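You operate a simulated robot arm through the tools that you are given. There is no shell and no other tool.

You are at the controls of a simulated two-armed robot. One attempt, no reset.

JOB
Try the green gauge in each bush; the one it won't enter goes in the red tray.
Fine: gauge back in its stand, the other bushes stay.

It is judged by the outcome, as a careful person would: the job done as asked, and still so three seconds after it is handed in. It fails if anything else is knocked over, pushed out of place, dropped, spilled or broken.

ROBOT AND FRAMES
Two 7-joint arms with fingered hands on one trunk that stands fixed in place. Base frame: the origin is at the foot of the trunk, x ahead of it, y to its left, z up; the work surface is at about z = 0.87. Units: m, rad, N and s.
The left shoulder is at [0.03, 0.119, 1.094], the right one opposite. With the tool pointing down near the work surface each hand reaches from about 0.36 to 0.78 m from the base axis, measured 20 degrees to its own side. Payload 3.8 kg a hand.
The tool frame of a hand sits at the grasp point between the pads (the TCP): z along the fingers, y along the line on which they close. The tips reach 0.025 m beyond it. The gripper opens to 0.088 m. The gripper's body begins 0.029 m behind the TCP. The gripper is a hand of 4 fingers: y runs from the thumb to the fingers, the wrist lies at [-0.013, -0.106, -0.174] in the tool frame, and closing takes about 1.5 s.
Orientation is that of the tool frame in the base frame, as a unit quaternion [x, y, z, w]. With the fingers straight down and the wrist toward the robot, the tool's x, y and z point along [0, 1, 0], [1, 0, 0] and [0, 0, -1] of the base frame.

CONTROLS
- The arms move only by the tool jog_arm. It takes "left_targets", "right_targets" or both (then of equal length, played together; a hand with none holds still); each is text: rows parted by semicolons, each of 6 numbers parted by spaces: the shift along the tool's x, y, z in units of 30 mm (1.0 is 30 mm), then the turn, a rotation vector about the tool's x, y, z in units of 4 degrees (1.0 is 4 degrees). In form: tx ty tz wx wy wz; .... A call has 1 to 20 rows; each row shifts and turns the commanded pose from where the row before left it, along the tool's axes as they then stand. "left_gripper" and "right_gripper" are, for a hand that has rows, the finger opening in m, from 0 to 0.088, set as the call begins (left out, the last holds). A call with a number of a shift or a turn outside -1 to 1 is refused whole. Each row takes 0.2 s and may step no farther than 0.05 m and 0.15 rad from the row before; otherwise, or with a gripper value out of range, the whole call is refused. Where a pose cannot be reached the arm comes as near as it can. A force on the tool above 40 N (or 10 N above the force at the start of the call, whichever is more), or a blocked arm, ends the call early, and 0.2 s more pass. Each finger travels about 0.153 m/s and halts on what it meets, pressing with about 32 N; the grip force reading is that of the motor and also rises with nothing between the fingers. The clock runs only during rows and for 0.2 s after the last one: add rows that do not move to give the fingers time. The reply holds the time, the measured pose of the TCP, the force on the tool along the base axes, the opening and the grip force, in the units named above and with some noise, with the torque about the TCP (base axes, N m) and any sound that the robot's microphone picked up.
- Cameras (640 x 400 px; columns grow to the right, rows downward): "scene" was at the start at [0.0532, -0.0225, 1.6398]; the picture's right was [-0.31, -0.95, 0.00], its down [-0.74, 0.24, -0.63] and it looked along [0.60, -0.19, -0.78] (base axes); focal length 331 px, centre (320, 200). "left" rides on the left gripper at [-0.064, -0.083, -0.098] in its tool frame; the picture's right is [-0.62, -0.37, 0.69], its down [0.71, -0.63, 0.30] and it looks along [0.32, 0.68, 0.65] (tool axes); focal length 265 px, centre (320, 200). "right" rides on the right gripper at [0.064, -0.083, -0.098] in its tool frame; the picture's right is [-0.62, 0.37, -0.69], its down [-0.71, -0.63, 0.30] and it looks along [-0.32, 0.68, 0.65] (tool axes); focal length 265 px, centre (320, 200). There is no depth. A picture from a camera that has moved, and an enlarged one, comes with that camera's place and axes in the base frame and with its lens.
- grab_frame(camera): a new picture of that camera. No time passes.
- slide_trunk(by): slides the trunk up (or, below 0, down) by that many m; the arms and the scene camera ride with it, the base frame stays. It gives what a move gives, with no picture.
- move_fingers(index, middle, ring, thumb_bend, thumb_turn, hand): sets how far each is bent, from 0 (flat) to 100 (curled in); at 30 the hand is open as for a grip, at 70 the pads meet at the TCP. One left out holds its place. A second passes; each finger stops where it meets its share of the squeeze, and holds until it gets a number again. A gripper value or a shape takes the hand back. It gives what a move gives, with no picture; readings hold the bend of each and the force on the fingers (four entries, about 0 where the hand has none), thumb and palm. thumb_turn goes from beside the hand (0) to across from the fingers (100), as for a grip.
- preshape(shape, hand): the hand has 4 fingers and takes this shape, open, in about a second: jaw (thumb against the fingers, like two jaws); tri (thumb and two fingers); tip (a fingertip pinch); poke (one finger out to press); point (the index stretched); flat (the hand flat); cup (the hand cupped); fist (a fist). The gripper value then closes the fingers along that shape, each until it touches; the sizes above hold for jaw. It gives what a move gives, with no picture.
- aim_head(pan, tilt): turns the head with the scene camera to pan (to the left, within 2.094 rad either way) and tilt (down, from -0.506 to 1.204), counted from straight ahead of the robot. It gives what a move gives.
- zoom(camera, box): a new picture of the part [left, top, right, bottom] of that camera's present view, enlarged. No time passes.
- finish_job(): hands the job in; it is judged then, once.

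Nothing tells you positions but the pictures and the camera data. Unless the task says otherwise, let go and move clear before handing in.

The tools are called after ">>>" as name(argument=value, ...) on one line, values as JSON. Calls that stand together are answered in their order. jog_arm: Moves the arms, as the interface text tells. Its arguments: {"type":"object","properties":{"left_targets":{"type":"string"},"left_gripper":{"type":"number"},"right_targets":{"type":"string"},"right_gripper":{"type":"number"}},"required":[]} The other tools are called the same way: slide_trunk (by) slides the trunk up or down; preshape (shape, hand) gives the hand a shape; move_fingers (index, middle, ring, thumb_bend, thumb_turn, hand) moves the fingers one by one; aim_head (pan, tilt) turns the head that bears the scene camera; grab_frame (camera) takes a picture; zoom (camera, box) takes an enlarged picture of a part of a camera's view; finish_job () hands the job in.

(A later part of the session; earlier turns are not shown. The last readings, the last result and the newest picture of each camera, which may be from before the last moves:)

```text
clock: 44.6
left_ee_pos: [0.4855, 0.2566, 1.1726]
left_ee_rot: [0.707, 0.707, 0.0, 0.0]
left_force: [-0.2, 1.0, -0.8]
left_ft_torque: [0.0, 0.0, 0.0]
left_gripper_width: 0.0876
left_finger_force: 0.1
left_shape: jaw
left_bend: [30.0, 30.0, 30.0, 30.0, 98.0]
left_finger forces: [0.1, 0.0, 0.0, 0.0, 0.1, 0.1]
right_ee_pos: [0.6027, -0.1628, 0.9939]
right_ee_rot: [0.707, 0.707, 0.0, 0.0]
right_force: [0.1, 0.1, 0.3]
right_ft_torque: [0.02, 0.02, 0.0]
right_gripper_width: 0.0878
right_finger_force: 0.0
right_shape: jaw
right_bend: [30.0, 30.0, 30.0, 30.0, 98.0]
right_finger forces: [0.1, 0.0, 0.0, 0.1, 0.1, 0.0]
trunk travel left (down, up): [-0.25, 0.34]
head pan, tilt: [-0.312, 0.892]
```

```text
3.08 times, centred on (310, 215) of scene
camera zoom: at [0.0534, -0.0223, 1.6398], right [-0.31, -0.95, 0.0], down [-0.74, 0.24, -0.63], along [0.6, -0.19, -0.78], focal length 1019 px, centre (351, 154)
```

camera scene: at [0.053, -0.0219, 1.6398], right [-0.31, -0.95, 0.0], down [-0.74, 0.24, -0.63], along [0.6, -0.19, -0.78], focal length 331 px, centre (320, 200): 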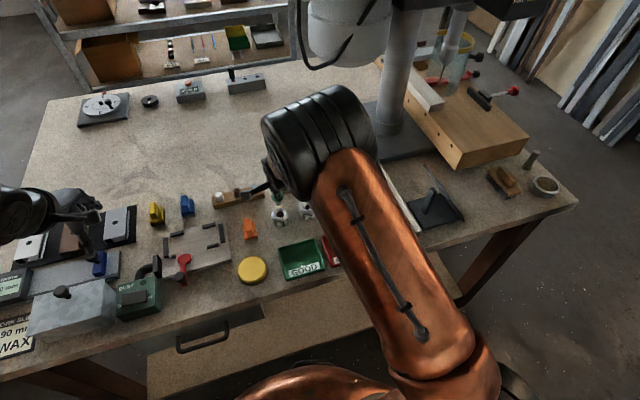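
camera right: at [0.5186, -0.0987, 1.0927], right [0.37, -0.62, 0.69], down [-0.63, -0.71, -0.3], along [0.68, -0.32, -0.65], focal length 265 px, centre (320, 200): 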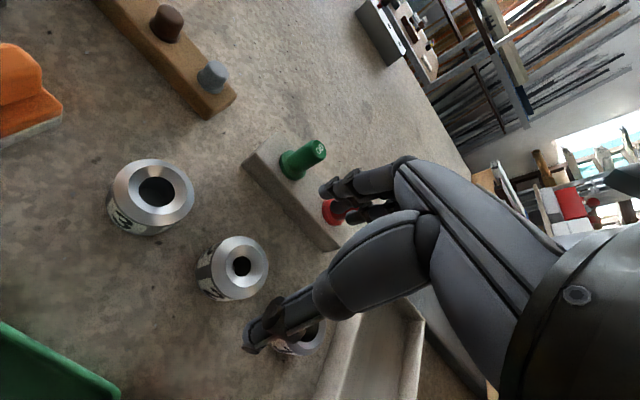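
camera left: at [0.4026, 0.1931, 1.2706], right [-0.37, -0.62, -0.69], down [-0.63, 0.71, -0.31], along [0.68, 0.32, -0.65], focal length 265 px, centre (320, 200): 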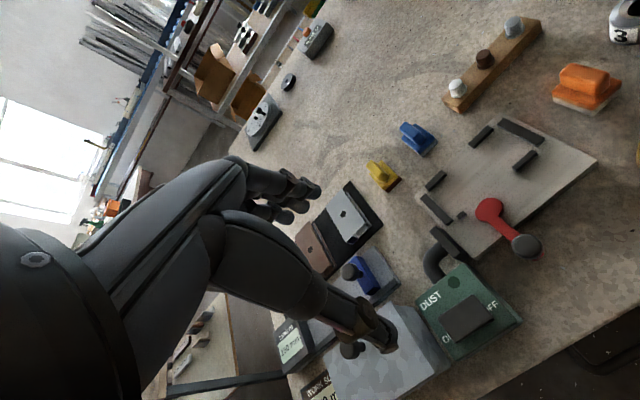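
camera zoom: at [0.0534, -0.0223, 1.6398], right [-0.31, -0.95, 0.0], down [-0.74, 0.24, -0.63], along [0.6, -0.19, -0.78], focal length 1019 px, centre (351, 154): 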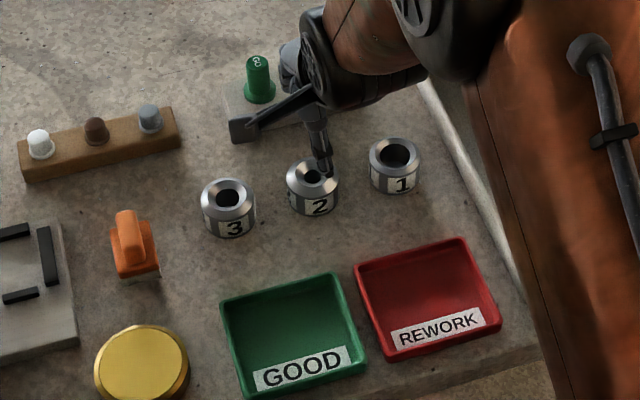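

The hand is centred over bush 2 to within about 1 mm. I will lower in stages, checking that the open fingers clear the neighbours and the gauge stand.

>>> jog_arm(right_targets="0 0 0.4 0 0 0; 0 0 0.4 0 0 0; 0 0 0.4 0 0 0; 0 0 0.4 0 0 0; 0 0 0.3 0 0 0; 0 0 0 0 0 0")

>>> grab_frame(camera="right")

>>> zoom(camera="scene", box=[260, 150, 360, 240])

```text
clock: 46.0
left_ee_pos: [0.486, 0.2567, 1.172]
left_ee_rot: [0.707, 0.707, 0.001, 0.0]
left_force: [0.0, 0.2, -0.2]
left_ft_torque: [-0.02, -0.01, -0.01]
left_gripper_width: 0.0877
left_finger_force: 0.0
left_shape: jaw
left_bend: [30.0, 30.0, 30.0, 30.0, 98.0]
left_finger forces: [0.1, 0.0, 0.0, 0.0, 0.0, 0.0]
right_ee_pos: [0.6015, -0.1622, 0.9345]
right_ee_rot: [0.708, 0.706, 0.0, 0.001]
right_force: [0.3, 0.9, 0.6]
right_ft_torque: [0.04, -0.03, 0.01]
right_gripper_width: 0.0877
right_finger_force: 0.0
right_shape: jaw
right_bend: [30.0, 30.0, 30.0, 30.0, 98.0]
right_finger forces: [0.0, 0.0, 0.0, 0.0, 0.0, 0.0]
trunk travel left (down, up): [-0.25, 0.34]
head pan, tilt: [-0.312, 0.892]
```

```text
taken
camera right: at [0.5179, -0.0982, 1.0339], right [0.37, -0.62, 0.69], down [-0.63, -0.71, -0.3], along [0.68, -0.32, -0.65], focal length 265 px, centre (320, 200)
```

right: 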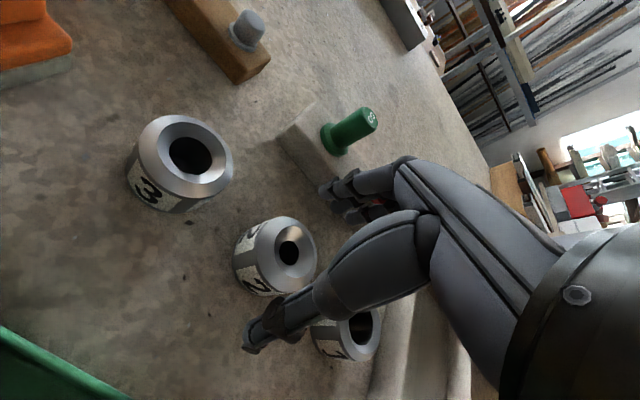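

```text
4.44 times, centred on (310, 195) of scene
camera zoom: at [0.0532, -0.0222, 1.6398], right [-0.31, -0.95, 0.0], down [-0.74, 0.24, -0.63], along [0.6, -0.19, -0.78], focal length 1472 px, centre (364, 222)
```

zoom: 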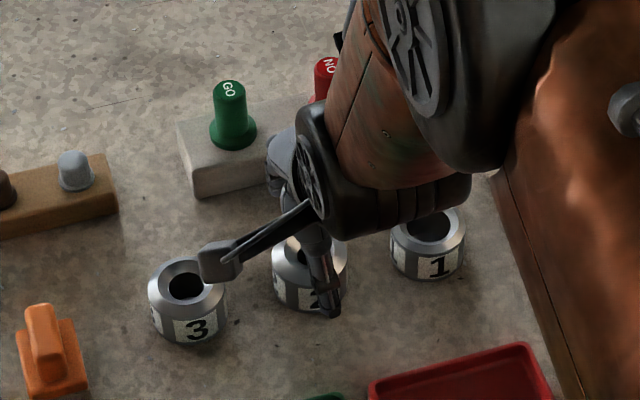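

Clearances look good: the stand front is at x 0.699 and the fingertips are near 0.655. I will lower further to grasp height, watching for table contact.

>>> jog_arm(right_targets="0 0 0.2 0 0 0; 0 0 0.2 0 0 0; 0 0 0.2 0 0 0; 0 0 0.15 0 0 0; 0 0 0.1 0 0 0; 0 0 0.1 0 0 0; 0 0 0 0 0 0")

>>> grab_frame(camera="right")

>>> zoom(camera="scene", box=[260, 150, 360, 240])

```text
clock: 47.6
left_ee_pos: [0.4865, 0.2549, 1.1725]
left_ee_rot: [0.707, 0.708, 0.0, 0.0]
left_force: [0.8, -0.4, 0.3]
left_ft_torque: [-0.01, 0.02, 0.02]
left_gripper_width: 0.0877
left_finger_force: 0.1
left_shape: jaw
left_bend: [30.0, 30.0, 30.0, 30.0, 98.0]
left_finger forces: [0.1, 0.0, 0.0, 0.0, 0.0, 0.0]
right_ee_pos: [0.6006, -0.163, 0.9067]
right_ee_rot: [0.708, 0.707, 0.0, 0.0]
right_force: [0.7, 0.2, 1.3]
right_ft_torque: [-0.02, 0.01, 0.03]
right_gripper_width: 0.0877
right_finger_force: 0.0
right_shape: jaw
right_bend: [30.0, 30.0, 30.0, 30.0, 98.0]
right_finger forces: [0.0, 0.0, 0.1, 0.0, 0.0, 0.1]
trunk travel left (down, up): [-0.25, 0.34]
head pan, tilt: [-0.312, 0.892]
```

```text
taken
camera right: at [0.5165, -0.0988, 1.0054], right [0.37, -0.62, 0.69], down [-0.63, -0.71, -0.3], along [0.68, -0.32, -0.65], focal length 265 px, centre (320, 200)
```

right: 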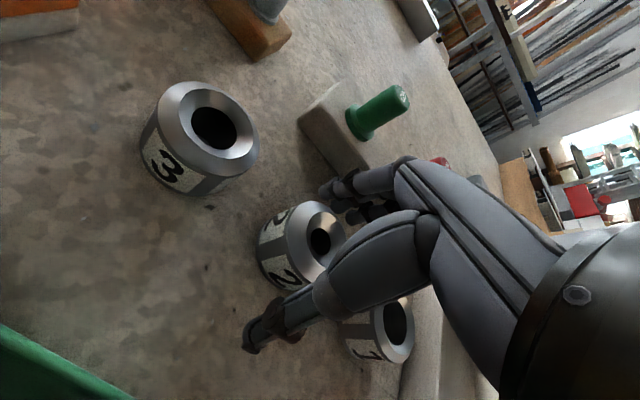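

```text
4.44 times, centred on (310, 195) of scene
camera zoom: at [0.0533, -0.0222, 1.6398], right [-0.31, -0.95, 0.0], down [-0.74, 0.24, -0.63], along [0.6, -0.19, -0.78], focal length 1472 px, centre (364, 222)
```

zoom: 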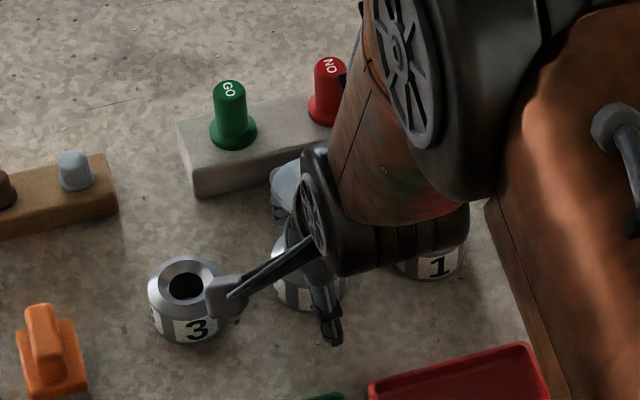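

No contact yet. I will lower another 4 mm and then close gently on bush 2.

>>> jog_arm(right_targets="0 0 0.07 0 0 0; 0 0 0.07 0 0 0; 0 0 0 0 0 0")

>>> zoom(camera="right", box=[220, 150, 420, 370])

```text
clock: 48.4
left_ee_pos: [0.4868, 0.2559, 1.1721]
left_ee_rot: [0.707, 0.707, -0.001, 0.0]
left_force: [-0.6, 0.4, 0.0]
left_ft_torque: [-0.02, -0.01, 0.03]
left_gripper_width: 0.0876
left_finger_force: 0.1
left_shape: jaw
left_bend: [30.0, 30.0, 30.0, 30.0, 98.0]
left_finger forces: [0.1, 0.0, 0.0, 0.0, 0.0, 0.0]
right_ee_pos: [0.5998, -0.1626, 0.9032]
right_ee_rot: [0.707, 0.707, 0.0, -0.001]
right_force: [-0.3, -0.1, -0.2]
right_ft_torque: [0.0, -0.02, 0.05]
right_gripper_width: 0.0877
right_finger_force: 0.0
right_shape: jaw
right_bend: [30.0, 30.0, 30.0, 30.0, 98.0]
right_finger forces: [0.0, 0.1, 0.0, 0.0, 0.0, 0.1]
trunk travel left (down, up): [-0.25, 0.34]
head pan, tilt: [-0.312, 0.892]
```

```text
1.82 times, centred on (320, 260) of right
camera zoom: at [0.5171, -0.0985, 1.0017], right [0.37, -0.62, 0.69], down [-0.63, -0.71, -0.3], along [0.68, -0.32, -0.65], focal length 483 px, centre (320, 91)
```

zoom: 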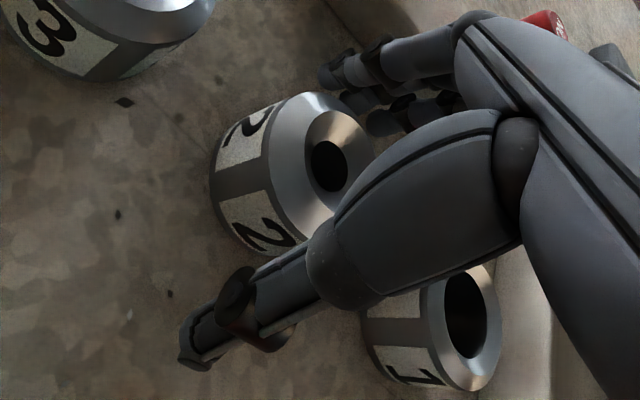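

Bush 2 lies between the thumb and the three fingers. I will close on it.

>>> jog_arm(right_targets="0 0 0 0 0 0; 0 0 0 0 0 0; 0 0 0 0 0 0; 0 0 0 0 0 0; 0 0 0 0 0 0; 0 0 0 0 0 0; 0 0 0 0 0 0; 0 0 0 0 0 0", right_gripper=0.0)

>>> zoom(camera="right", box=[220, 150, 420, 370])

>>> zoom(camera="scene", box=[260, 150, 360, 240])

```text
clock: 50.2
left_ee_pos: [0.4848, 0.2559, 1.1715]
left_ee_rot: [0.707, 0.707, 0.0, 0.0]
left_force: [-0.5, -0.8, 0.2]
left_ft_torque: [-0.01, -0.04, -0.01]
left_gripper_width: 0.0878
left_finger_force: 0.1
left_shape: jaw
left_bend: [30.0, 30.0, 30.0, 30.0, 98.0]
left_finger forces: [0.0, 0.1, 0.0, 0.0, 0.0, 0.1]
right_ee_pos: [0.6002, -0.1631, 0.9036]
right_ee_rot: [0.707, 0.707, 0.0, 0.0]
right_force: [0.5, 0.2, -0.1]
right_ft_torque: [0.04, 0.0, 0.01]
right_gripper_width: 0.0399
right_finger_force: 31.8
right_shape: jaw
right_bend: [74.0, 42.0, 46.0, 74.0, 100.0]
right_finger forces: [16.1, 9.6, 1.8, 0.1, 27.6, 0.0]
trunk travel left (down, up): [-0.25, 0.34]
head pan, tilt: [-0.312, 0.892]
```

```text
1.82 times, centred on (320, 260) of right
camera zoom: at [0.5171, -0.0986, 1.0016], right [0.37, -0.62, 0.69], down [-0.63, -0.71, -0.3], along [0.68, -0.32, -0.65], focal length 483 px, centre (320, 91)
```

zoom: 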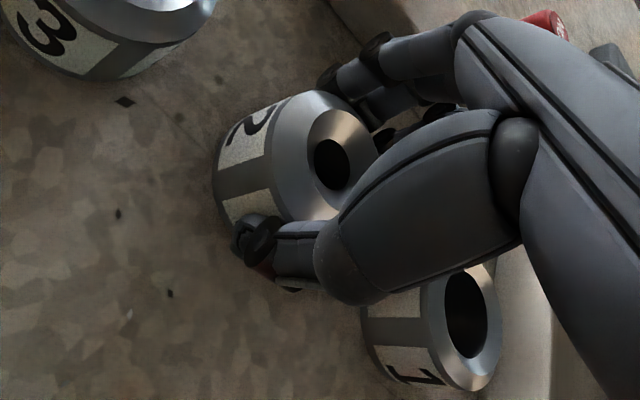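

```text
4.44 times, centred on (310, 195) of scene
camera zoom: at [0.0535, -0.0223, 1.6398], right [-0.31, -0.95, 0.0], down [-0.74, 0.24, -0.63], along [0.6, -0.19, -0.78], focal length 1472 px, centre (364, 222)
```

zoom: 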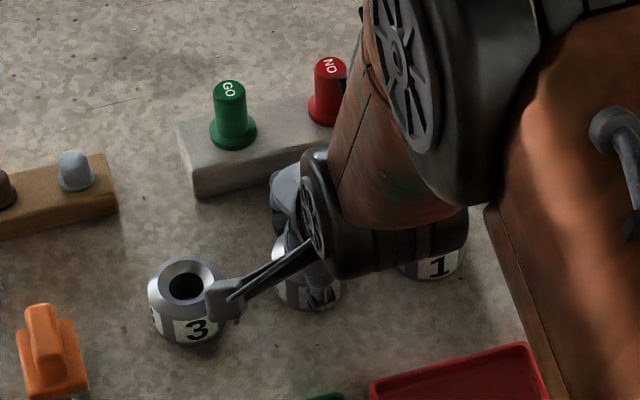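

The grip reads about 28 N on each side. The index and thumb bends are large, so I want a closer look before lifting.

>>> zoom(camera="right", box=[270, 170, 380, 270])

>>> zoom(camera="scene", box=[290, 180, 340, 225])

>>> grab_frame(camera="left")

```text
4.00 times, centred on (325, 220) of right
camera zoom: at [0.5171, -0.0986, 1.0016], right [0.37, -0.62, 0.69], down [-0.63, -0.71, -0.3], along [0.68, -0.32, -0.65], focal length 1062 px, centre (300, 120)
```

zoom: 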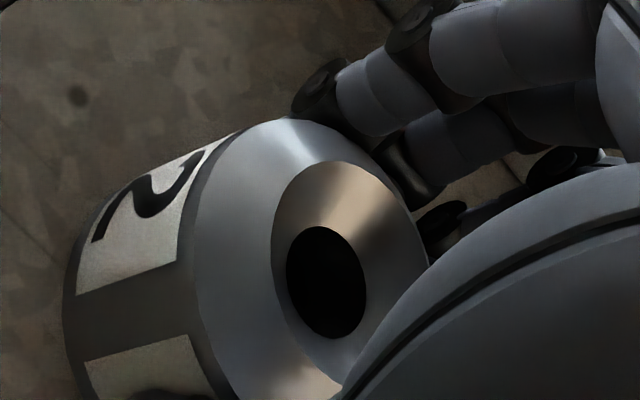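

```text
8.89 times, centred on (315, 202) of scene
camera zoom: at [0.0535, -0.0223, 1.6398], right [-0.31, -0.95, 0.0], down [-0.74, 0.24, -0.63], along [0.6, -0.19, -0.78], focal length 2943 px, centre (364, 178)
```

zoom: 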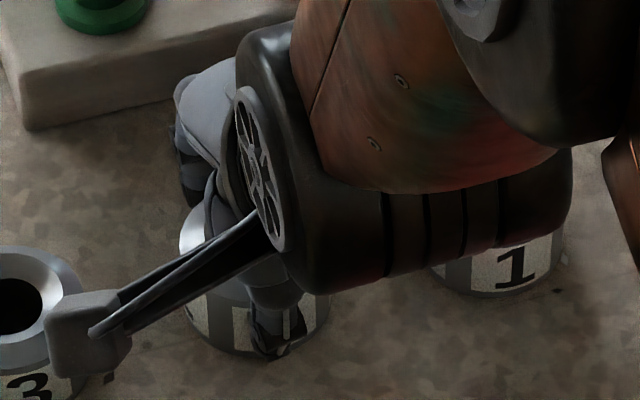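

```text
taken
camera left: at [0.4034, 0.1931, 1.2702], right [-0.37, -0.62, -0.69], down [-0.63, 0.71, -0.3], along [0.68, 0.32, -0.65], focal length 265 px, centre (320, 200)
```

left: 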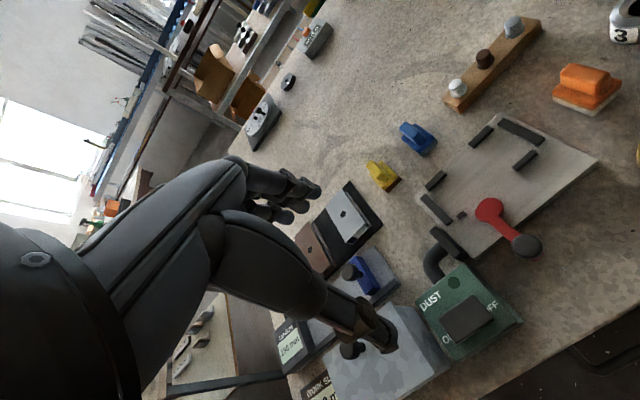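

The thumb is on the near side of the bush and the fingers are behind it. I will lift 10 mm slowly to test the grip.

>>> jog_arm(right_targets="0 0 -0.05 0 0 0; 0 0 -0.08 0 0 0; 0 0 -0.1 0 0 0; 0 0 -0.12 0 0 0; 0 0 0 0 0 0")

>>> zoom(camera="right", box=[220, 150, 420, 370])

>>> zoom(camera="scene", box=[290, 180, 340, 225])

```text
clock: 51.4
left_ee_pos: [0.4859, 0.2558, 1.1726]
left_ee_rot: [0.707, 0.707, 0.0, 0.0]
left_force: [1.4, 0.2, -0.5]
left_ft_torque: [-0.02, 0.0, -0.01]
left_gripper_width: 0.0875
left_finger_force: 0.0
left_shape: jaw
left_bend: [30.0, 30.0, 30.0, 30.0, 98.0]
left_finger forces: [0.0, 0.0, 0.0, 0.1, 0.1, 0.0]
right_ee_pos: [0.6015, -0.1636, 0.9126]
right_ee_rot: [0.707, 0.708, 0.0, 0.0]
right_force: [0.4, 0.7, -4.1]
right_ft_torque: [0.03, -0.01, -0.02]
right_gripper_width: 0.0401
right_finger_force: 32.2
right_shape: jaw
right_bend: [74.0, 42.0, 46.0, 74.0, 100.0]
right_finger forces: [16.4, 9.8, 1.8, 0.1, 27.5, 0.1]
trunk travel left (down, up): [-0.25, 0.34]
head pan, tilt: [-0.312, 0.892]
```

```text
1.82 times, centred on (320, 260) of right
camera zoom: at [0.5174, -0.0985, 1.0121], right [0.37, -0.62, 0.69], down [-0.63, -0.71, -0.3], along [0.68, -0.32, -0.65], focal length 483 px, centre (320, 91)
```

zoom: 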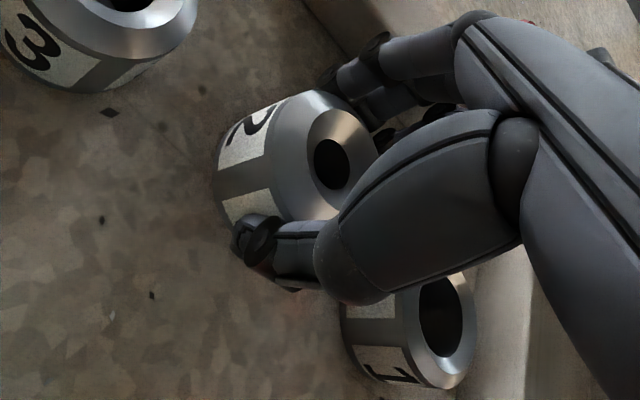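

```text
8.89 times, centred on (315, 202) of scene
camera zoom: at [0.0538, -0.0224, 1.6398], right [-0.31, -0.95, 0.0], down [-0.74, 0.24, -0.63], along [0.6, -0.19, -0.78], focal length 2943 px, centre (364, 178)
```

zoom: 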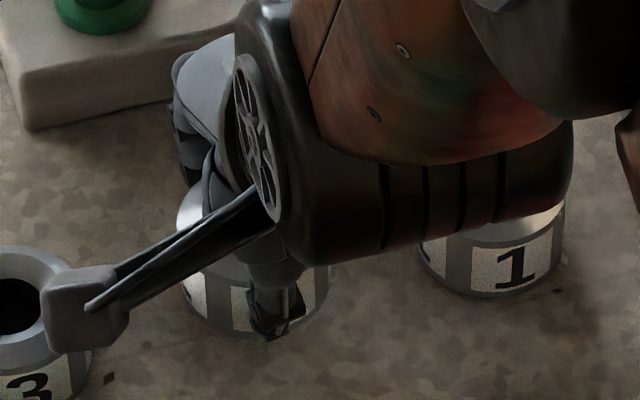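

The bush is held firmly (about 4 N of weight) and does not slip. I will lift it higher and carry it toward the red tray.

>>> jog_arm(right_targets="0 0 -0.2 0 0 0; 0 0 -0.3 0 0 0; 0 0 -0.4 0 0 0; 0 0 -0.4 0 0 0; 0 0 -0.4 0 0 0; 0 0 -0.4 0 0 0; 0 0 -0.3 0 0 0; 0 -0.3 0 0 0 0; -0.3 -0.7 0 0 0 0; -0.4 -0.9 0 0 0 0; -0.4 -0.9 0 0 0 0; -0.4 -0.9 0 0 0 0; -0.4 -0.7 0 0 0 0; 0 -0.3 0 0 0 0; 0 0 0 0 0 0; 0 0 0 0 0 0")

>>> grab_frame(camera="right")

>>> grab_frame(camera="scene")

```text
clock: 54.8
left_ee_pos: [0.4864, 0.2554, 1.1729]
left_ee_rot: [0.707, 0.707, 0.0, 0.0]
left_force: [-0.1, 0.7, 0.2]
left_ft_torque: [0.0, 0.0, 0.01]
left_gripper_width: 0.0874
left_finger_force: 0.1
left_shape: jaw
left_bend: [30.0, 30.0, 30.0, 30.0, 98.0]
left_finger forces: [0.0, 0.0, 0.0, 0.1, 0.0, 0.0]
right_ee_pos: [0.4602, -0.2206, 0.9856]
right_ee_rot: [0.706, 0.708, 0.0, 0.0]
right_force: [-0.1, -0.3, -3.0]
right_ft_torque: [0.01, 0.04, 0.02]
right_gripper_width: 0.0397
right_finger_force: 32.6
right_shape: jaw
right_bend: [74.0, 42.0, 46.0, 74.0, 100.0]
right_finger forces: [16.3, 9.9, 2.1, 0.0, 27.4, 0.0]
trunk travel left (down, up): [-0.25, 0.34]
head pan, tilt: [-0.312, 0.892]
```

```text
taken
camera right: at [0.3767, -0.1567, 1.0844], right [0.37, -0.62, 0.69], down [-0.63, -0.71, -0.3], along [0.68, -0.32, -0.65], focal length 265 px, centre (320, 200)
```

right: 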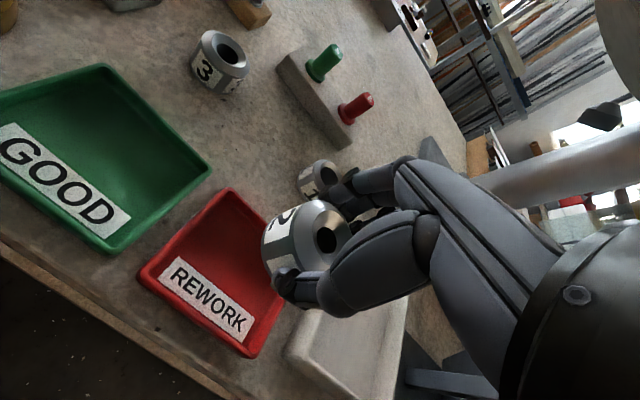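

```text
taken
camera scene: at [0.0535, -0.0224, 1.6398], right [-0.31, -0.95, 0.0], down [-0.74, 0.24, -0.63], along [0.6, -0.19, -0.78], focal length 331 px, centre (320, 200)
```

scene: 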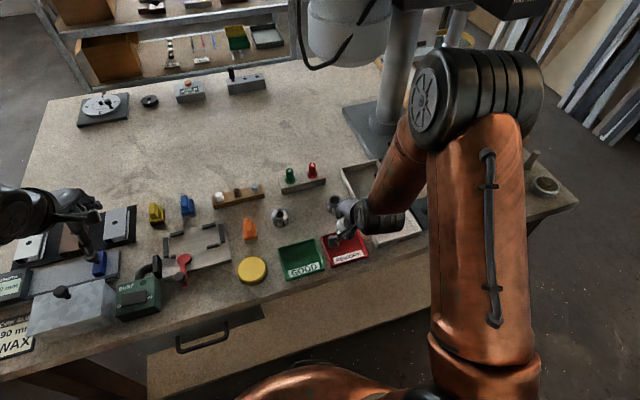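

The hand is over the red tray, which I place at about x 0.415–0.503 and y -0.17 to -0.268. I will zoom in to check the tray walls and finger clearance.

>>> zoom(camera="right", box=[130, 170, 370, 370])

>>> zoom(camera="scene", box=[310, 190, 400, 280])

```text
2.00 times, centred on (250, 270) of right
camera zoom: at [0.3767, -0.1567, 1.0844], right [0.37, -0.62, 0.69], down [-0.63, -0.71, -0.3], along [0.68, -0.32, -0.65], focal length 531 px, centre (460, 60)
```

zoom: 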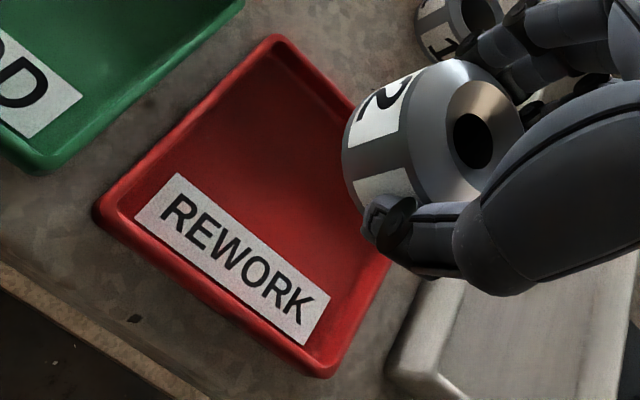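

```text
4.44 times, centred on (355, 235) of scene
camera zoom: at [0.0535, -0.0224, 1.6398], right [-0.31, -0.95, 0.0], down [-0.74, 0.24, -0.63], along [0.6, -0.19, -0.78], focal length 1472 px, centre (164, 44)
```

zoom: 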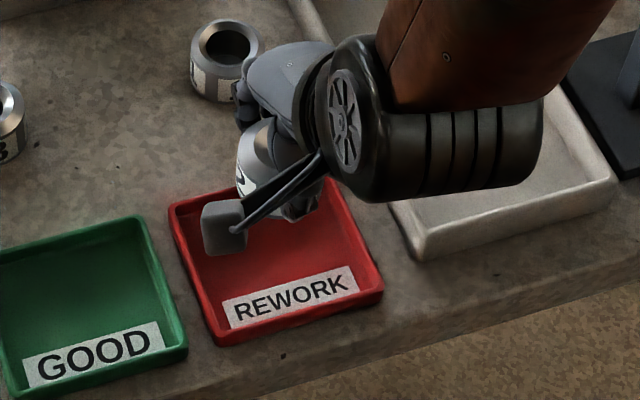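

With the rim at about z 0.888, the cameras agree that the tray centre is (0.462, -0.222). The bush sits within 1.5 mm of the TCP. I will centre it and lower to just above the rim.

>>> jog_arm(right_targets="-0.045 0.03 0 0 0 0; 0 0 0.3 0 0 0; 0 0 0.4 0 0 0; 0 0 0.4 0 0 0; 0 0 0.4 0 0 0; 0 0 0.2 0 0 0; 0 0 0 0 0 0; 0 0 0 0 0 0")

>>> zoom(camera="right", box=[130, 170, 370, 370])

>>> zoom(camera="scene", box=[310, 190, 400, 280])

```text
clock: 56.6
left_ee_pos: [0.4871, 0.2554, 1.1718]
left_ee_rot: [0.707, 0.707, 0.001, 0.001]
left_force: [0.4, -0.5, 0.3]
left_ft_torque: [0.0, 0.0, 0.01]
left_gripper_width: 0.0874
left_finger_force: 0.1
left_shape: jaw
left_bend: [30.0, 30.0, 30.0, 30.0, 98.0]
left_finger forces: [0.0, 0.0, 0.1, 0.0, 0.1, 0.0]
right_ee_pos: [0.4608, -0.2215, 0.9331]
right_ee_rot: [0.707, 0.707, 0.0, 0.001]
right_force: [0.1, -0.1, -2.1]
right_ft_torque: [-0.03, 0.01, 0.01]
right_gripper_width: 0.0398
right_finger_force: 31.8
right_shape: jaw
right_bend: [74.0, 42.0, 46.0, 74.0, 100.0]
right_finger forces: [16.3, 9.8, 2.0, 0.0, 27.5, 0.1]
trunk travel left (down, up): [-0.25, 0.34]
head pan, tilt: [-0.312, 0.892]
```

```text
2.00 times, centred on (250, 270) of right
camera zoom: at [0.3771, -0.1576, 1.0326], right [0.37, -0.62, 0.69], down [-0.63, -0.71, -0.3], along [0.68, -0.32, -0.65], focal length 531 px, centre (460, 60)
```

zoom: 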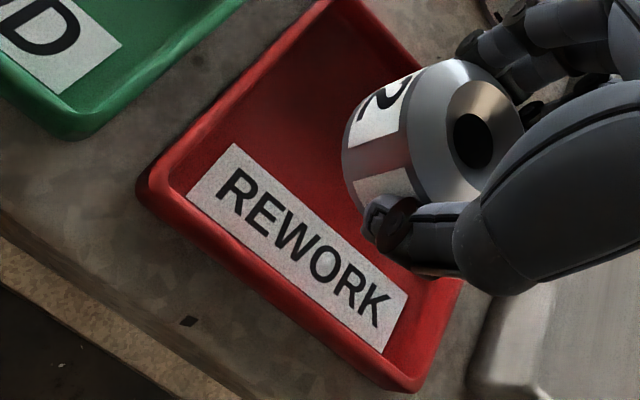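

```text
4.44 times, centred on (355, 235) of scene
camera zoom: at [0.0536, -0.0225, 1.6398], right [-0.31, -0.95, 0.0], down [-0.74, 0.24, -0.63], along [0.6, -0.19, -0.78], focal length 1472 px, centre (164, 44)
```

zoom: 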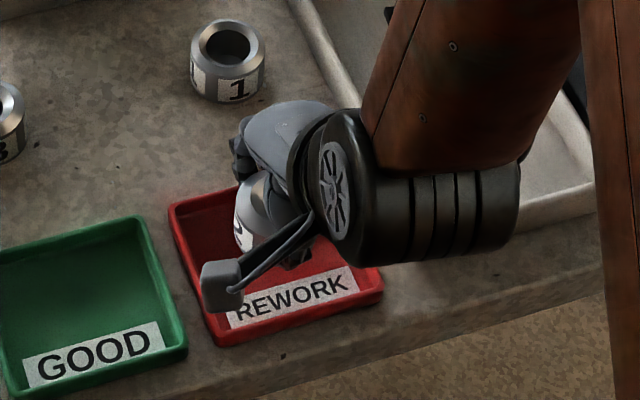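

Clearances look fine. I will continue down slowly with the force watched.

>>> jog_arm(right_targets="0 0 0.15 0 0 0; 0 0 0.15 0 0 0; 0 0 0.15 0 0 0; 0 0 0.15 0 0 0; 0 0 0.1 0 0 0; 0 0 0 0 0 0")

>>> zoom(camera="right", box=[180, 170, 420, 370])

>>> zoom(camera="scene", box=[310, 190, 400, 280])

```text
clock: 58.0
left_ee_pos: [0.4862, 0.2554, 1.1715]
left_ee_rot: [0.707, 0.707, 0.0, 0.0]
left_force: [0.0, -0.3, 0.5]
left_ft_torque: [0.0, 0.0, 0.01]
left_gripper_width: 0.0879
left_finger_force: 0.0
left_shape: jaw
left_bend: [30.0, 30.0, 30.0, 30.0, 98.0]
left_finger forces: [0.0, 0.0, 0.1, 0.0, 0.0, 0.0]
right_ee_pos: [0.46, -0.2216, 0.912]
right_ee_rot: [0.707, 0.707, 0.0, 0.001]
right_force: [-0.2, 0.8, -2.6]
right_ft_torque: [0.03, 0.03, 0.0]
right_gripper_width: 0.0402
right_finger_force: 31.6
right_shape: jaw
right_bend: [74.0, 42.0, 46.0, 74.0, 100.0]
right_finger forces: [16.3, 9.9, 2.0, 0.0, 27.5, 0.0]
trunk travel left (down, up): [-0.25, 0.34]
head pan, tilt: [-0.312, 0.892]
```

```text
2.00 times, centred on (300, 270) of right
camera zoom: at [0.3761, -0.1573, 1.0118], right [0.37, -0.62, 0.69], down [-0.63, -0.71, -0.3], along [0.68, -0.32, -0.65], focal length 531 px, centre (360, 60)
```

zoom: 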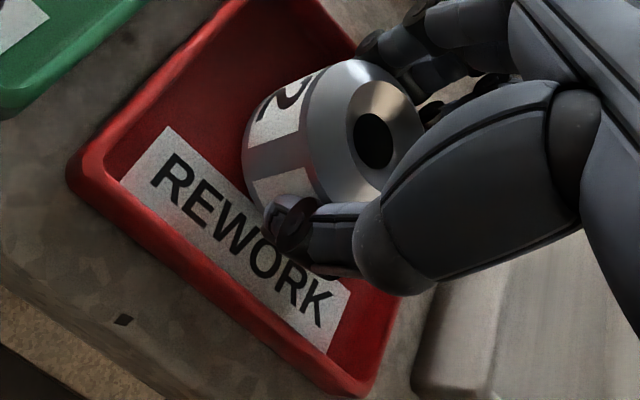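

```text
4.44 times, centred on (355, 235) of scene
camera zoom: at [0.0536, -0.0225, 1.6398], right [-0.31, -0.95, 0.0], down [-0.74, 0.24, -0.63], along [0.6, -0.19, -0.78], focal length 1472 px, centre (164, 44)
```

zoom: 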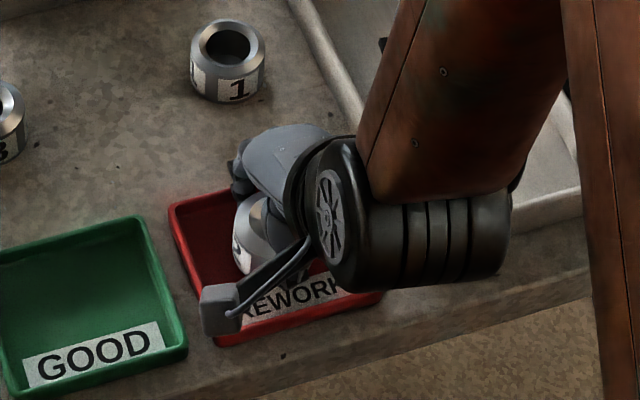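

The thumb has ample room. I will zoom on the finger side against the back rim before the last few millimetres.

>>> zoom(camera="right", box=[290, 150, 420, 250])

>>> zoom(camera="scene", box=[340, 205, 390, 255])

```text
4.00 times, centred on (355, 200) of right
camera zoom: at [0.3761, -0.1573, 1.0118], right [0.37, -0.62, 0.69], down [-0.63, -0.71, -0.3], along [0.68, -0.32, -0.65], focal length 1062 px, centre (180, 200)
```

zoom: 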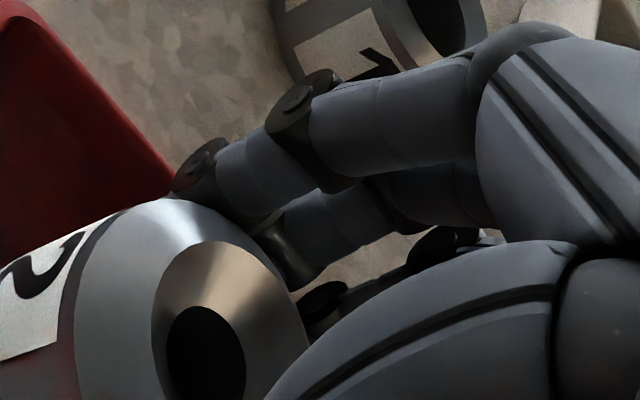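

```text
8.00 times, centred on (365, 230) of scene
camera zoom: at [0.0536, -0.0225, 1.6398], right [-0.31, -0.95, 0.0], down [-0.74, 0.24, -0.63], along [0.6, -0.19, -0.78], focal length 2649 px, centre (-40, -40)
```

zoom: 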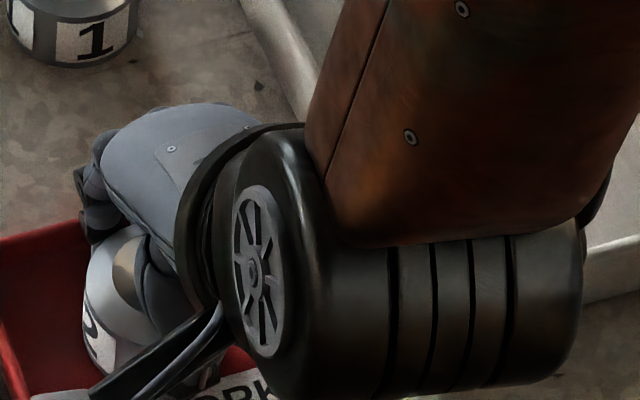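

The thumb side has about 11 mm of room and the finger side only a few, so I will shift 3 mm toward the robot. Then I will lower in 2 mm steps until the bush touches the tray floor.

>>> jog_arm(right_targets="0 -0.1 0 0 0 0; 0 0 0.067 0 0 0; 0 0 0.067 0 0 0; 0 0 0 0 0 0")

>>> jog_arm(right_targets="0 0 0.05 0 0 0; 0 0 0 0 0 0")

```text
clock: 59.0
left_ee_pos: [0.4857, 0.2554, 1.1733]
left_ee_rot: [0.706, 0.708, 0.0, 0.0]
left_force: [-0.1, -1.0, -0.2]
left_ft_torque: [0.01, -0.01, -0.01]
left_gripper_width: 0.0873
left_finger_force: 0.0
left_shape: jaw
left_bend: [30.0, 30.0, 30.0, 30.0, 98.0]
left_finger forces: [0.0, 0.0, 0.1, 0.1, 0.0, 0.0]
right_ee_pos: [0.4572, -0.2207, 0.9083]
right_ee_rot: [0.707, 0.707, 0.0, 0.0]
right_force: [0.5, -0.3, -2.6]
right_ft_torque: [0.04, 0.02, 0.0]
right_gripper_width: 0.0395
right_finger_force: 31.8
right_shape: jaw
right_bend: [74.0, 42.0, 46.0, 74.0, 100.0]
right_finger forces: [16.3, 10.0, 2.0, 0.0, 27.5, 0.0]
trunk travel left (down, up): [-0.25, 0.34]
head pan, tilt: [-0.312, 0.892]
```

```text
clock: 59.6
left_ee_pos: [0.4867, 0.2564, 1.1719]
left_ee_rot: [0.707, 0.707, 0.0, 0.0]
left_force: [0.0, -0.1, -0.4]
left_ft_torque: [0.02, 0.01, -0.02]
left_gripper_width: 0.0876
left_finger_force: 0.0
left_shape: jaw
left_bend: [30.0, 30.0, 30.0, 30.0, 98.0]
left_finger forces: [0.1, 0.1, 0.0, 0.0, 0.0, 0.1]
right_ee_pos: [0.4575, -0.2218, 0.9067]
right_ee_rot: [0.707, 0.707, 0.001, 0.0]
right_force: [0.0, 0.2, -3.3]
right_ft_torque: [0.02, -0.01, -0.02]
right_gripper_width: 0.0396
right_finger_force: 31.9
right_shape: jaw
right_bend: [74.0, 42.0, 46.0, 74.0, 100.0]
right_finger forces: [16.2, 10.0, 2.0, 0.0, 27.5, 0.0]
trunk travel left (down, up): [-0.25, 0.34]
head pan, tilt: [-0.312, 0.892]
```

The bush is still hanging free at z 0.907, with no contact yet. I will continue in 1 mm steps.

>>> jog_arm(right_targets="0 0 0.035 0 0 0; 0 0 0 0 0 0")

>>> jog_arm(right_targets="0 0 0.035 0 0 0; 0 0 0 0 0 0")

>>> zoom(camera="right", box=[180, 170, 420, 370])

```text
clock: 60.2
left_ee_pos: [0.4856, 0.2568, 1.1723]
left_ee_rot: [0.707, 0.707, 0.0, 0.0]
left_force: [-0.3, -0.3, -0.4]
left_ft_torque: [0.01, 0.0, 0.03]
left_gripper_width: 0.0876
left_finger_force: 0.1
left_shape: jaw
left_bend: [30.0, 30.0, 30.0, 30.0, 98.0]
left_finger forces: [0.0, 0.1, 0.0, 0.1, 0.0, 0.0]
right_ee_pos: [0.4576, -0.2223, 0.9064]
right_ee_rot: [0.707, 0.707, 0.0, 0.0]
right_force: [-0.3, 0.6, -0.7]
right_ft_torque: [-0.02, 0.01, -0.01]
right_gripper_width: 0.0398
right_finger_force: 32.1
right_shape: jaw
right_bend: [74.0, 42.0, 46.0, 74.0, 100.0]
right_finger forces: [16.2, 9.8, 2.0, 0.0, 27.7, 0.0]
trunk travel left (down, up): [-0.25, 0.34]
head pan, tilt: [-0.312, 0.892]
```

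```text
clock: 60.8
left_ee_pos: [0.4861, 0.2551, 1.1729]
left_ee_rot: [0.707, 0.707, 0.0, 0.0]
left_force: [0.1, 0.2, -0.1]
left_ft_torque: [-0.01, -0.03, 0.0]
left_gripper_width: 0.0877
left_finger_force: 0.1
left_shape: jaw
left_bend: [30.0, 30.0, 30.0, 30.0, 98.0]
left_finger forces: [0.0, 0.0, 0.0, 0.0, 0.1, 0.0]
right_ee_pos: [0.4579, -0.2218, 0.9066]
right_ee_rot: [0.707, 0.707, 0.001, 0.0]
right_force: [-1.2, -0.7, 5.0]
right_ft_torque: [-0.01, -0.06, 0.01]
right_gripper_width: 0.0399
right_finger_force: 32.0
right_shape: jaw
right_bend: [74.0, 42.0, 46.0, 74.0, 100.0]
right_finger forces: [16.4, 9.8, 2.1, 0.0, 28.3, 0.0]
trunk travel left (down, up): [-0.25, 0.34]
head pan, tilt: [-0.312, 0.892]
```

```text
2.00 times, centred on (300, 270) of right
camera zoom: at [0.3737, -0.157, 1.0049], right [0.37, -0.62, 0.69], down [-0.63, -0.71, -0.3], along [0.68, -0.32, -0.65], focal length 531 px, centre (360, 60)
```

zoom: 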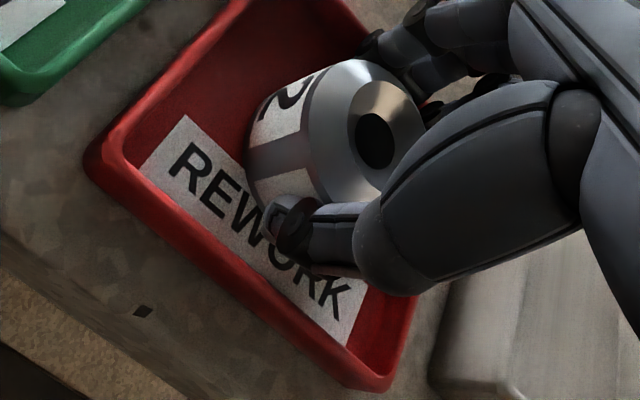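

The bush is resting on the tray floor, with the contact force now positive. I will ease up half a millimetre and open just enough to release it without the fingers touching the tray walls.

>>> jog_arm(right_targets="0 0 -0.02 0 0 0; 0 0 0 0 0 0; 0 0 0 0 0 0; 0 0 0 0 0 0; 0 0 0 0 0 0; 0 0 0 0 0 0", right_gripper=0.066)

>>> zoom(camera="right", box=[180, 170, 420, 370])

>>> zoom(camera="scene", box=[310, 190, 400, 280])

```text
clock: 62.2
left_ee_pos: [0.486, 0.2563, 1.1717]
left_ee_rot: [0.707, 0.707, 0.0, 0.0]
left_force: [-0.1, 0.2, -0.2]
left_ft_torque: [0.03, -0.03, 0.02]
left_gripper_width: 0.0876
left_finger_force: 0.2
left_shape: jaw
left_bend: [30.0, 30.0, 30.0, 30.0, 98.0]
left_finger forces: [0.0, 0.0, 0.0, 0.1, 0.1, 0.1]
right_ee_pos: [0.4585, -0.2214, 0.9061]
right_ee_rot: [0.707, 0.707, 0.0, -0.001]
right_force: [6.1, -0.1, 1.1]
right_ft_torque: [0.0, -0.08, -0.03]
right_gripper_width: 0.0606
right_finger_force: 0.0
right_shape: jaw
right_bend: [27.0, 36.0, 33.0, 61.0, 100.0]
right_finger forces: [0.1, 0.1, 0.0, 0.0, 6.5, 0.1]
trunk travel left (down, up): [-0.25, 0.34]
head pan, tilt: [-0.312, 0.892]
```

```text
2.00 times, centred on (300, 270) of right
camera zoom: at [0.3745, -0.1569, 1.0048], right [0.37, -0.62, 0.69], down [-0.63, -0.71, -0.3], along [0.68, -0.32, -0.65], focal length 531 px, centre (360, 60)
```

zoom: 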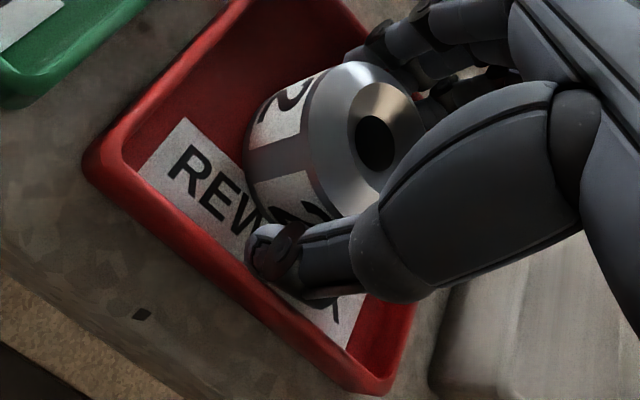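

```text
4.44 times, centred on (355, 235) of scene
camera zoom: at [0.0542, -0.0222, 1.6398], right [-0.31, -0.95, 0.0], down [-0.74, 0.24, -0.63], along [0.6, -0.19, -0.78], focal length 1472 px, centre (164, 44)
```

zoom: 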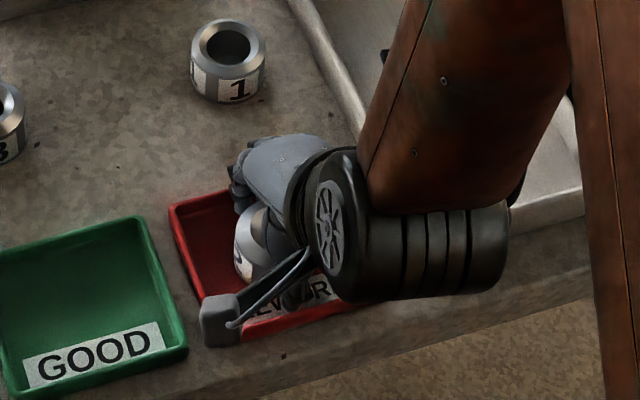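

The bush is free, but the thumb has opened until its back touches the tray's front wall at about 6 N. I will bend the thumb in slightly to sit clear of both the wall and the bush.

>>> move_fingers(hand="right", thumb_bend=67)

>>> zoom(camera="right", box=[180, 170, 420, 370])

>>> zoom(camera="right", box=[290, 150, 420, 250])

```text
clock: 63.2
left_ee_pos: [0.4864, 0.2566, 1.1713]
left_ee_rot: [0.707, 0.707, 0.0, 0.0]
left_force: [-0.8, 0.2, 0.0]
left_ft_torque: [-0.03, 0.0, 0.0]
left_gripper_width: 0.0876
left_finger_force: 0.1
left_shape: jaw
left_bend: [30.0, 30.0, 30.0, 30.0, 98.0]
left_finger forces: [0.0, 0.0, 0.0, 0.0, 0.0, 0.0]
right_ee_pos: [0.4584, -0.2196, 0.907]
right_ee_rot: [0.707, 0.707, 0.0, -0.001]
right_force: [-0.1, 0.8, -0.3]
right_ft_torque: [0.01, 0.05, -0.01]
right_gripper_width: 0.0398
right_finger_force: 1.8
right_shape: fingers
right_bend: [26.0, 35.0, 33.0, 64.0, 99.0]
right_finger forces: [0.9, 1.1, 0.0, 0.0, 2.2, 0.0]
trunk travel left (down, up): [-0.25, 0.34]
head pan, tilt: [-0.312, 0.892]
```

```text
2.00 times, centred on (300, 270) of right
camera zoom: at [0.374, -0.157, 1.0048], right [0.37, -0.62, 0.69], down [-0.63, -0.71, -0.3], along [0.68, -0.32, -0.65], focal length 531 px, centre (360, 60)
```

zoom: 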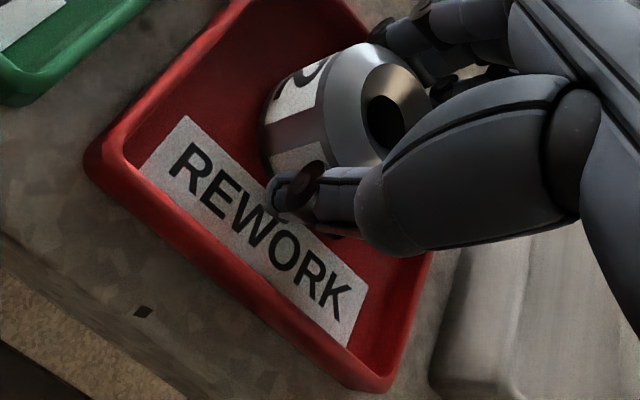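

```text
4.00 times, centred on (355, 200) of right
camera zoom: at [0.374, -0.157, 1.0048], right [0.37, -0.62, 0.69], down [-0.63, -0.71, -0.3], along [0.68, -0.32, -0.65], focal length 1062 px, centre (180, 200)
```

zoom: 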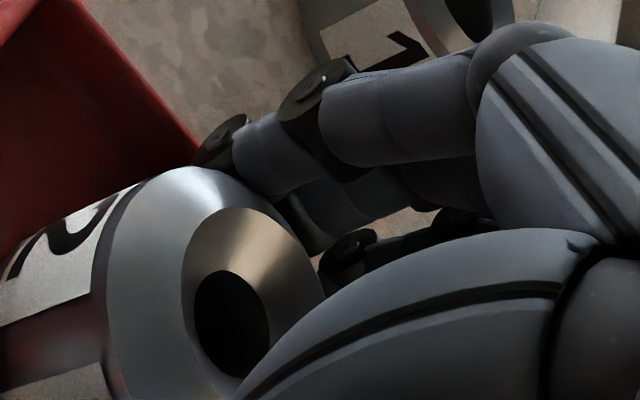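

The thumb slid the bush a few millimetres back and now touches it lightly at 2 N. I will open the thumb just slightly so that it sits between bush and wall.

>>> move_fingers(hand="right", thumb_bend=61)

>>> zoom(camera="right", box=[180, 170, 420, 370])

```text
clock: 64.2
left_ee_pos: [0.4872, 0.2551, 1.1719]
left_ee_rot: [0.707, 0.707, 0.0, -0.001]
left_force: [-0.4, 0.8, -0.3]
left_ft_torque: [-0.02, 0.01, -0.04]
left_gripper_width: 0.0877
left_finger_force: 0.1
left_shape: jaw
left_bend: [30.0, 30.0, 30.0, 30.0, 98.0]
left_finger forces: [0.0, 0.1, 0.0, 0.0, 0.0, 0.1]
right_ee_pos: [0.4576, -0.2204, 0.9059]
right_ee_rot: [0.707, 0.707, 0.0, 0.0]
right_force: [1.5, 0.3, 0.1]
right_ft_torque: [0.0, -0.05, 0.03]
right_gripper_width: 0.0418
right_finger_force: 0.9
right_shape: fingers
right_bend: [27.0, 35.0, 33.0, 61.0, 99.0]
right_finger forces: [0.5, 0.7, 0.1, 0.1, 0.0, 0.0]
trunk travel left (down, up): [-0.25, 0.34]
head pan, tilt: [-0.312, 0.892]
```

```text
2.00 times, centred on (300, 270) of right
camera zoom: at [0.374, -0.1569, 1.0049], right [0.37, -0.62, 0.69], down [-0.63, -0.71, -0.3], along [0.68, -0.32, -0.65], focal length 531 px, centre (360, 60)
```

zoom: 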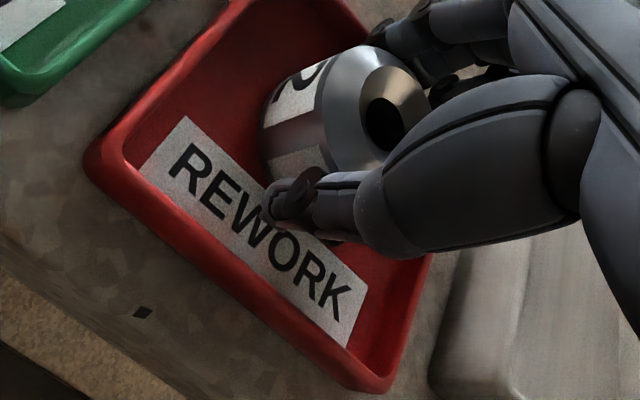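

The thumb is off the bush and has room to open further. I will open it a little more, then lift straight out slowly.

>>> move_fingers(hand="right", thumb_bend=54)

>>> zoom(camera="right", box=[180, 170, 420, 370])

```text
clock: 65.2
left_ee_pos: [0.4859, 0.2565, 1.1717]
left_ee_rot: [0.707, 0.707, 0.0, -0.001]
left_force: [-0.4, -0.5, 0.0]
left_ft_torque: [0.01, 0.01, -0.01]
left_gripper_width: 0.0874
left_finger_force: 0.0
left_shape: jaw
left_bend: [30.0, 30.0, 30.0, 30.0, 98.0]
left_finger forces: [0.0, 0.1, 0.1, 0.0, 0.0, 0.1]
right_ee_pos: [0.4571, -0.2221, 0.9062]
right_ee_rot: [0.707, 0.707, -0.001, 0.0]
right_force: [2.1, -0.1, 0.2]
right_ft_torque: [-0.01, 0.0, -0.01]
right_gripper_width: 0.0488
right_finger_force: 0.4
right_shape: fingers
right_bend: [27.0, 35.0, 33.0, 54.0, 99.0]
right_finger forces: [0.4, 0.5, 0.0, 0.1, 0.0, 0.0]
trunk travel left (down, up): [-0.25, 0.34]
head pan, tilt: [-0.312, 0.892]
```

```text
2.00 times, centred on (300, 270) of right
camera zoom: at [0.374, -0.157, 1.0049], right [0.37, -0.62, 0.69], down [-0.63, -0.71, -0.3], along [0.68, -0.32, -0.65], focal length 531 px, centre (360, 60)
```

zoom: 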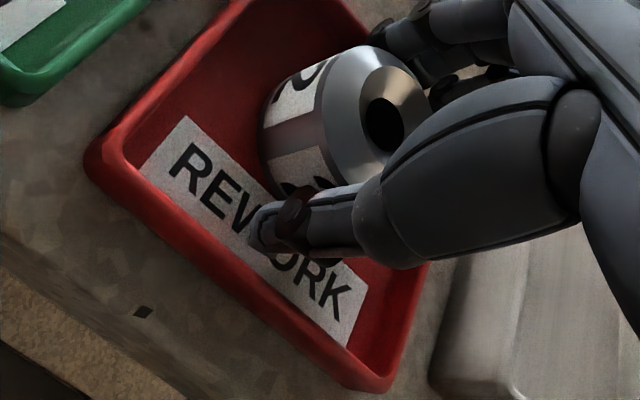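

The thumb is now clear on both sides. I will lift out slowly and check that the bush and tray stay put.

>>> jog_arm(right_targets="0 0 -0.05 0 0 0; 0 0 -0.1 0 0 0; 0 0 -0.1 0 0 0; 0 0 -0.15 0 0 0; 0 0 0 0 0 0")

>>> zoom(camera="right", box=[180, 170, 420, 370])

>>> zoom(camera="scene", box=[310, 190, 400, 280])

```text
clock: 66.4
left_ee_pos: [0.4854, 0.2553, 1.1719]
left_ee_rot: [0.707, 0.707, -0.001, 0.0]
left_force: [0.2, 0.4, 0.6]
left_ft_torque: [0.01, 0.01, 0.0]
left_gripper_width: 0.0878
left_finger_force: 0.1
left_shape: jaw
left_bend: [30.0, 30.0, 30.0, 30.0, 98.0]
left_finger forces: [0.1, 0.0, 0.0, 0.0, 0.0, 0.0]
right_ee_pos: [0.4587, -0.2211, 0.9179]
right_ee_rot: [0.707, 0.707, 0.0, 0.0]
right_force: [0.1, -0.4, -0.4]
right_ft_torque: [0.02, 0.01, -0.01]
right_gripper_width: 0.0488
right_finger_force: 0.5
right_shape: fingers
right_bend: [27.0, 35.0, 33.0, 54.0, 99.0]
right_finger forces: [0.1, 0.5, 0.0, 0.1, 0.0, 0.0]
trunk travel left (down, up): [-0.25, 0.34]
head pan, tilt: [-0.312, 0.892]
```

```text
2.00 times, centred on (300, 270) of right
camera zoom: at [0.3745, -0.1567, 1.0171], right [0.37, -0.62, 0.69], down [-0.63, -0.71, -0.3], along [0.68, -0.32, -0.65], focal length 531 px, centre (360, 60)
```

zoom: 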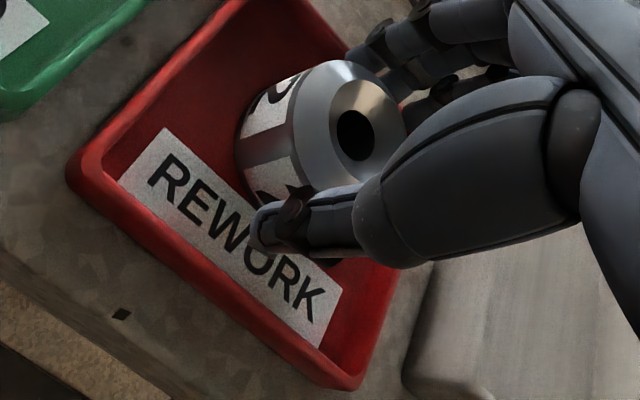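

```text
4.44 times, centred on (355, 235) of scene
camera zoom: at [0.0535, -0.0224, 1.6398], right [-0.31, -0.95, 0.0], down [-0.74, 0.24, -0.63], along [0.6, -0.19, -0.78], focal length 1472 px, centre (164, 44)
```

zoom: 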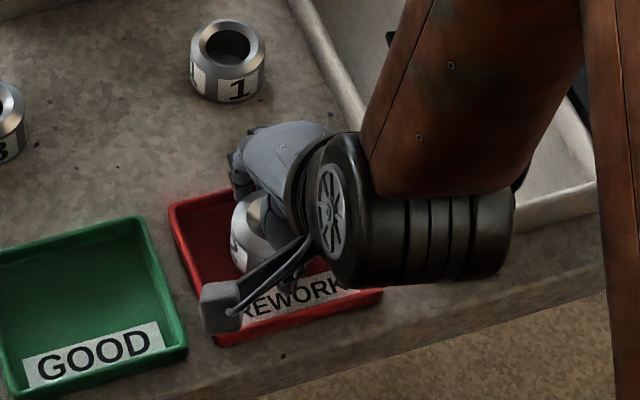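

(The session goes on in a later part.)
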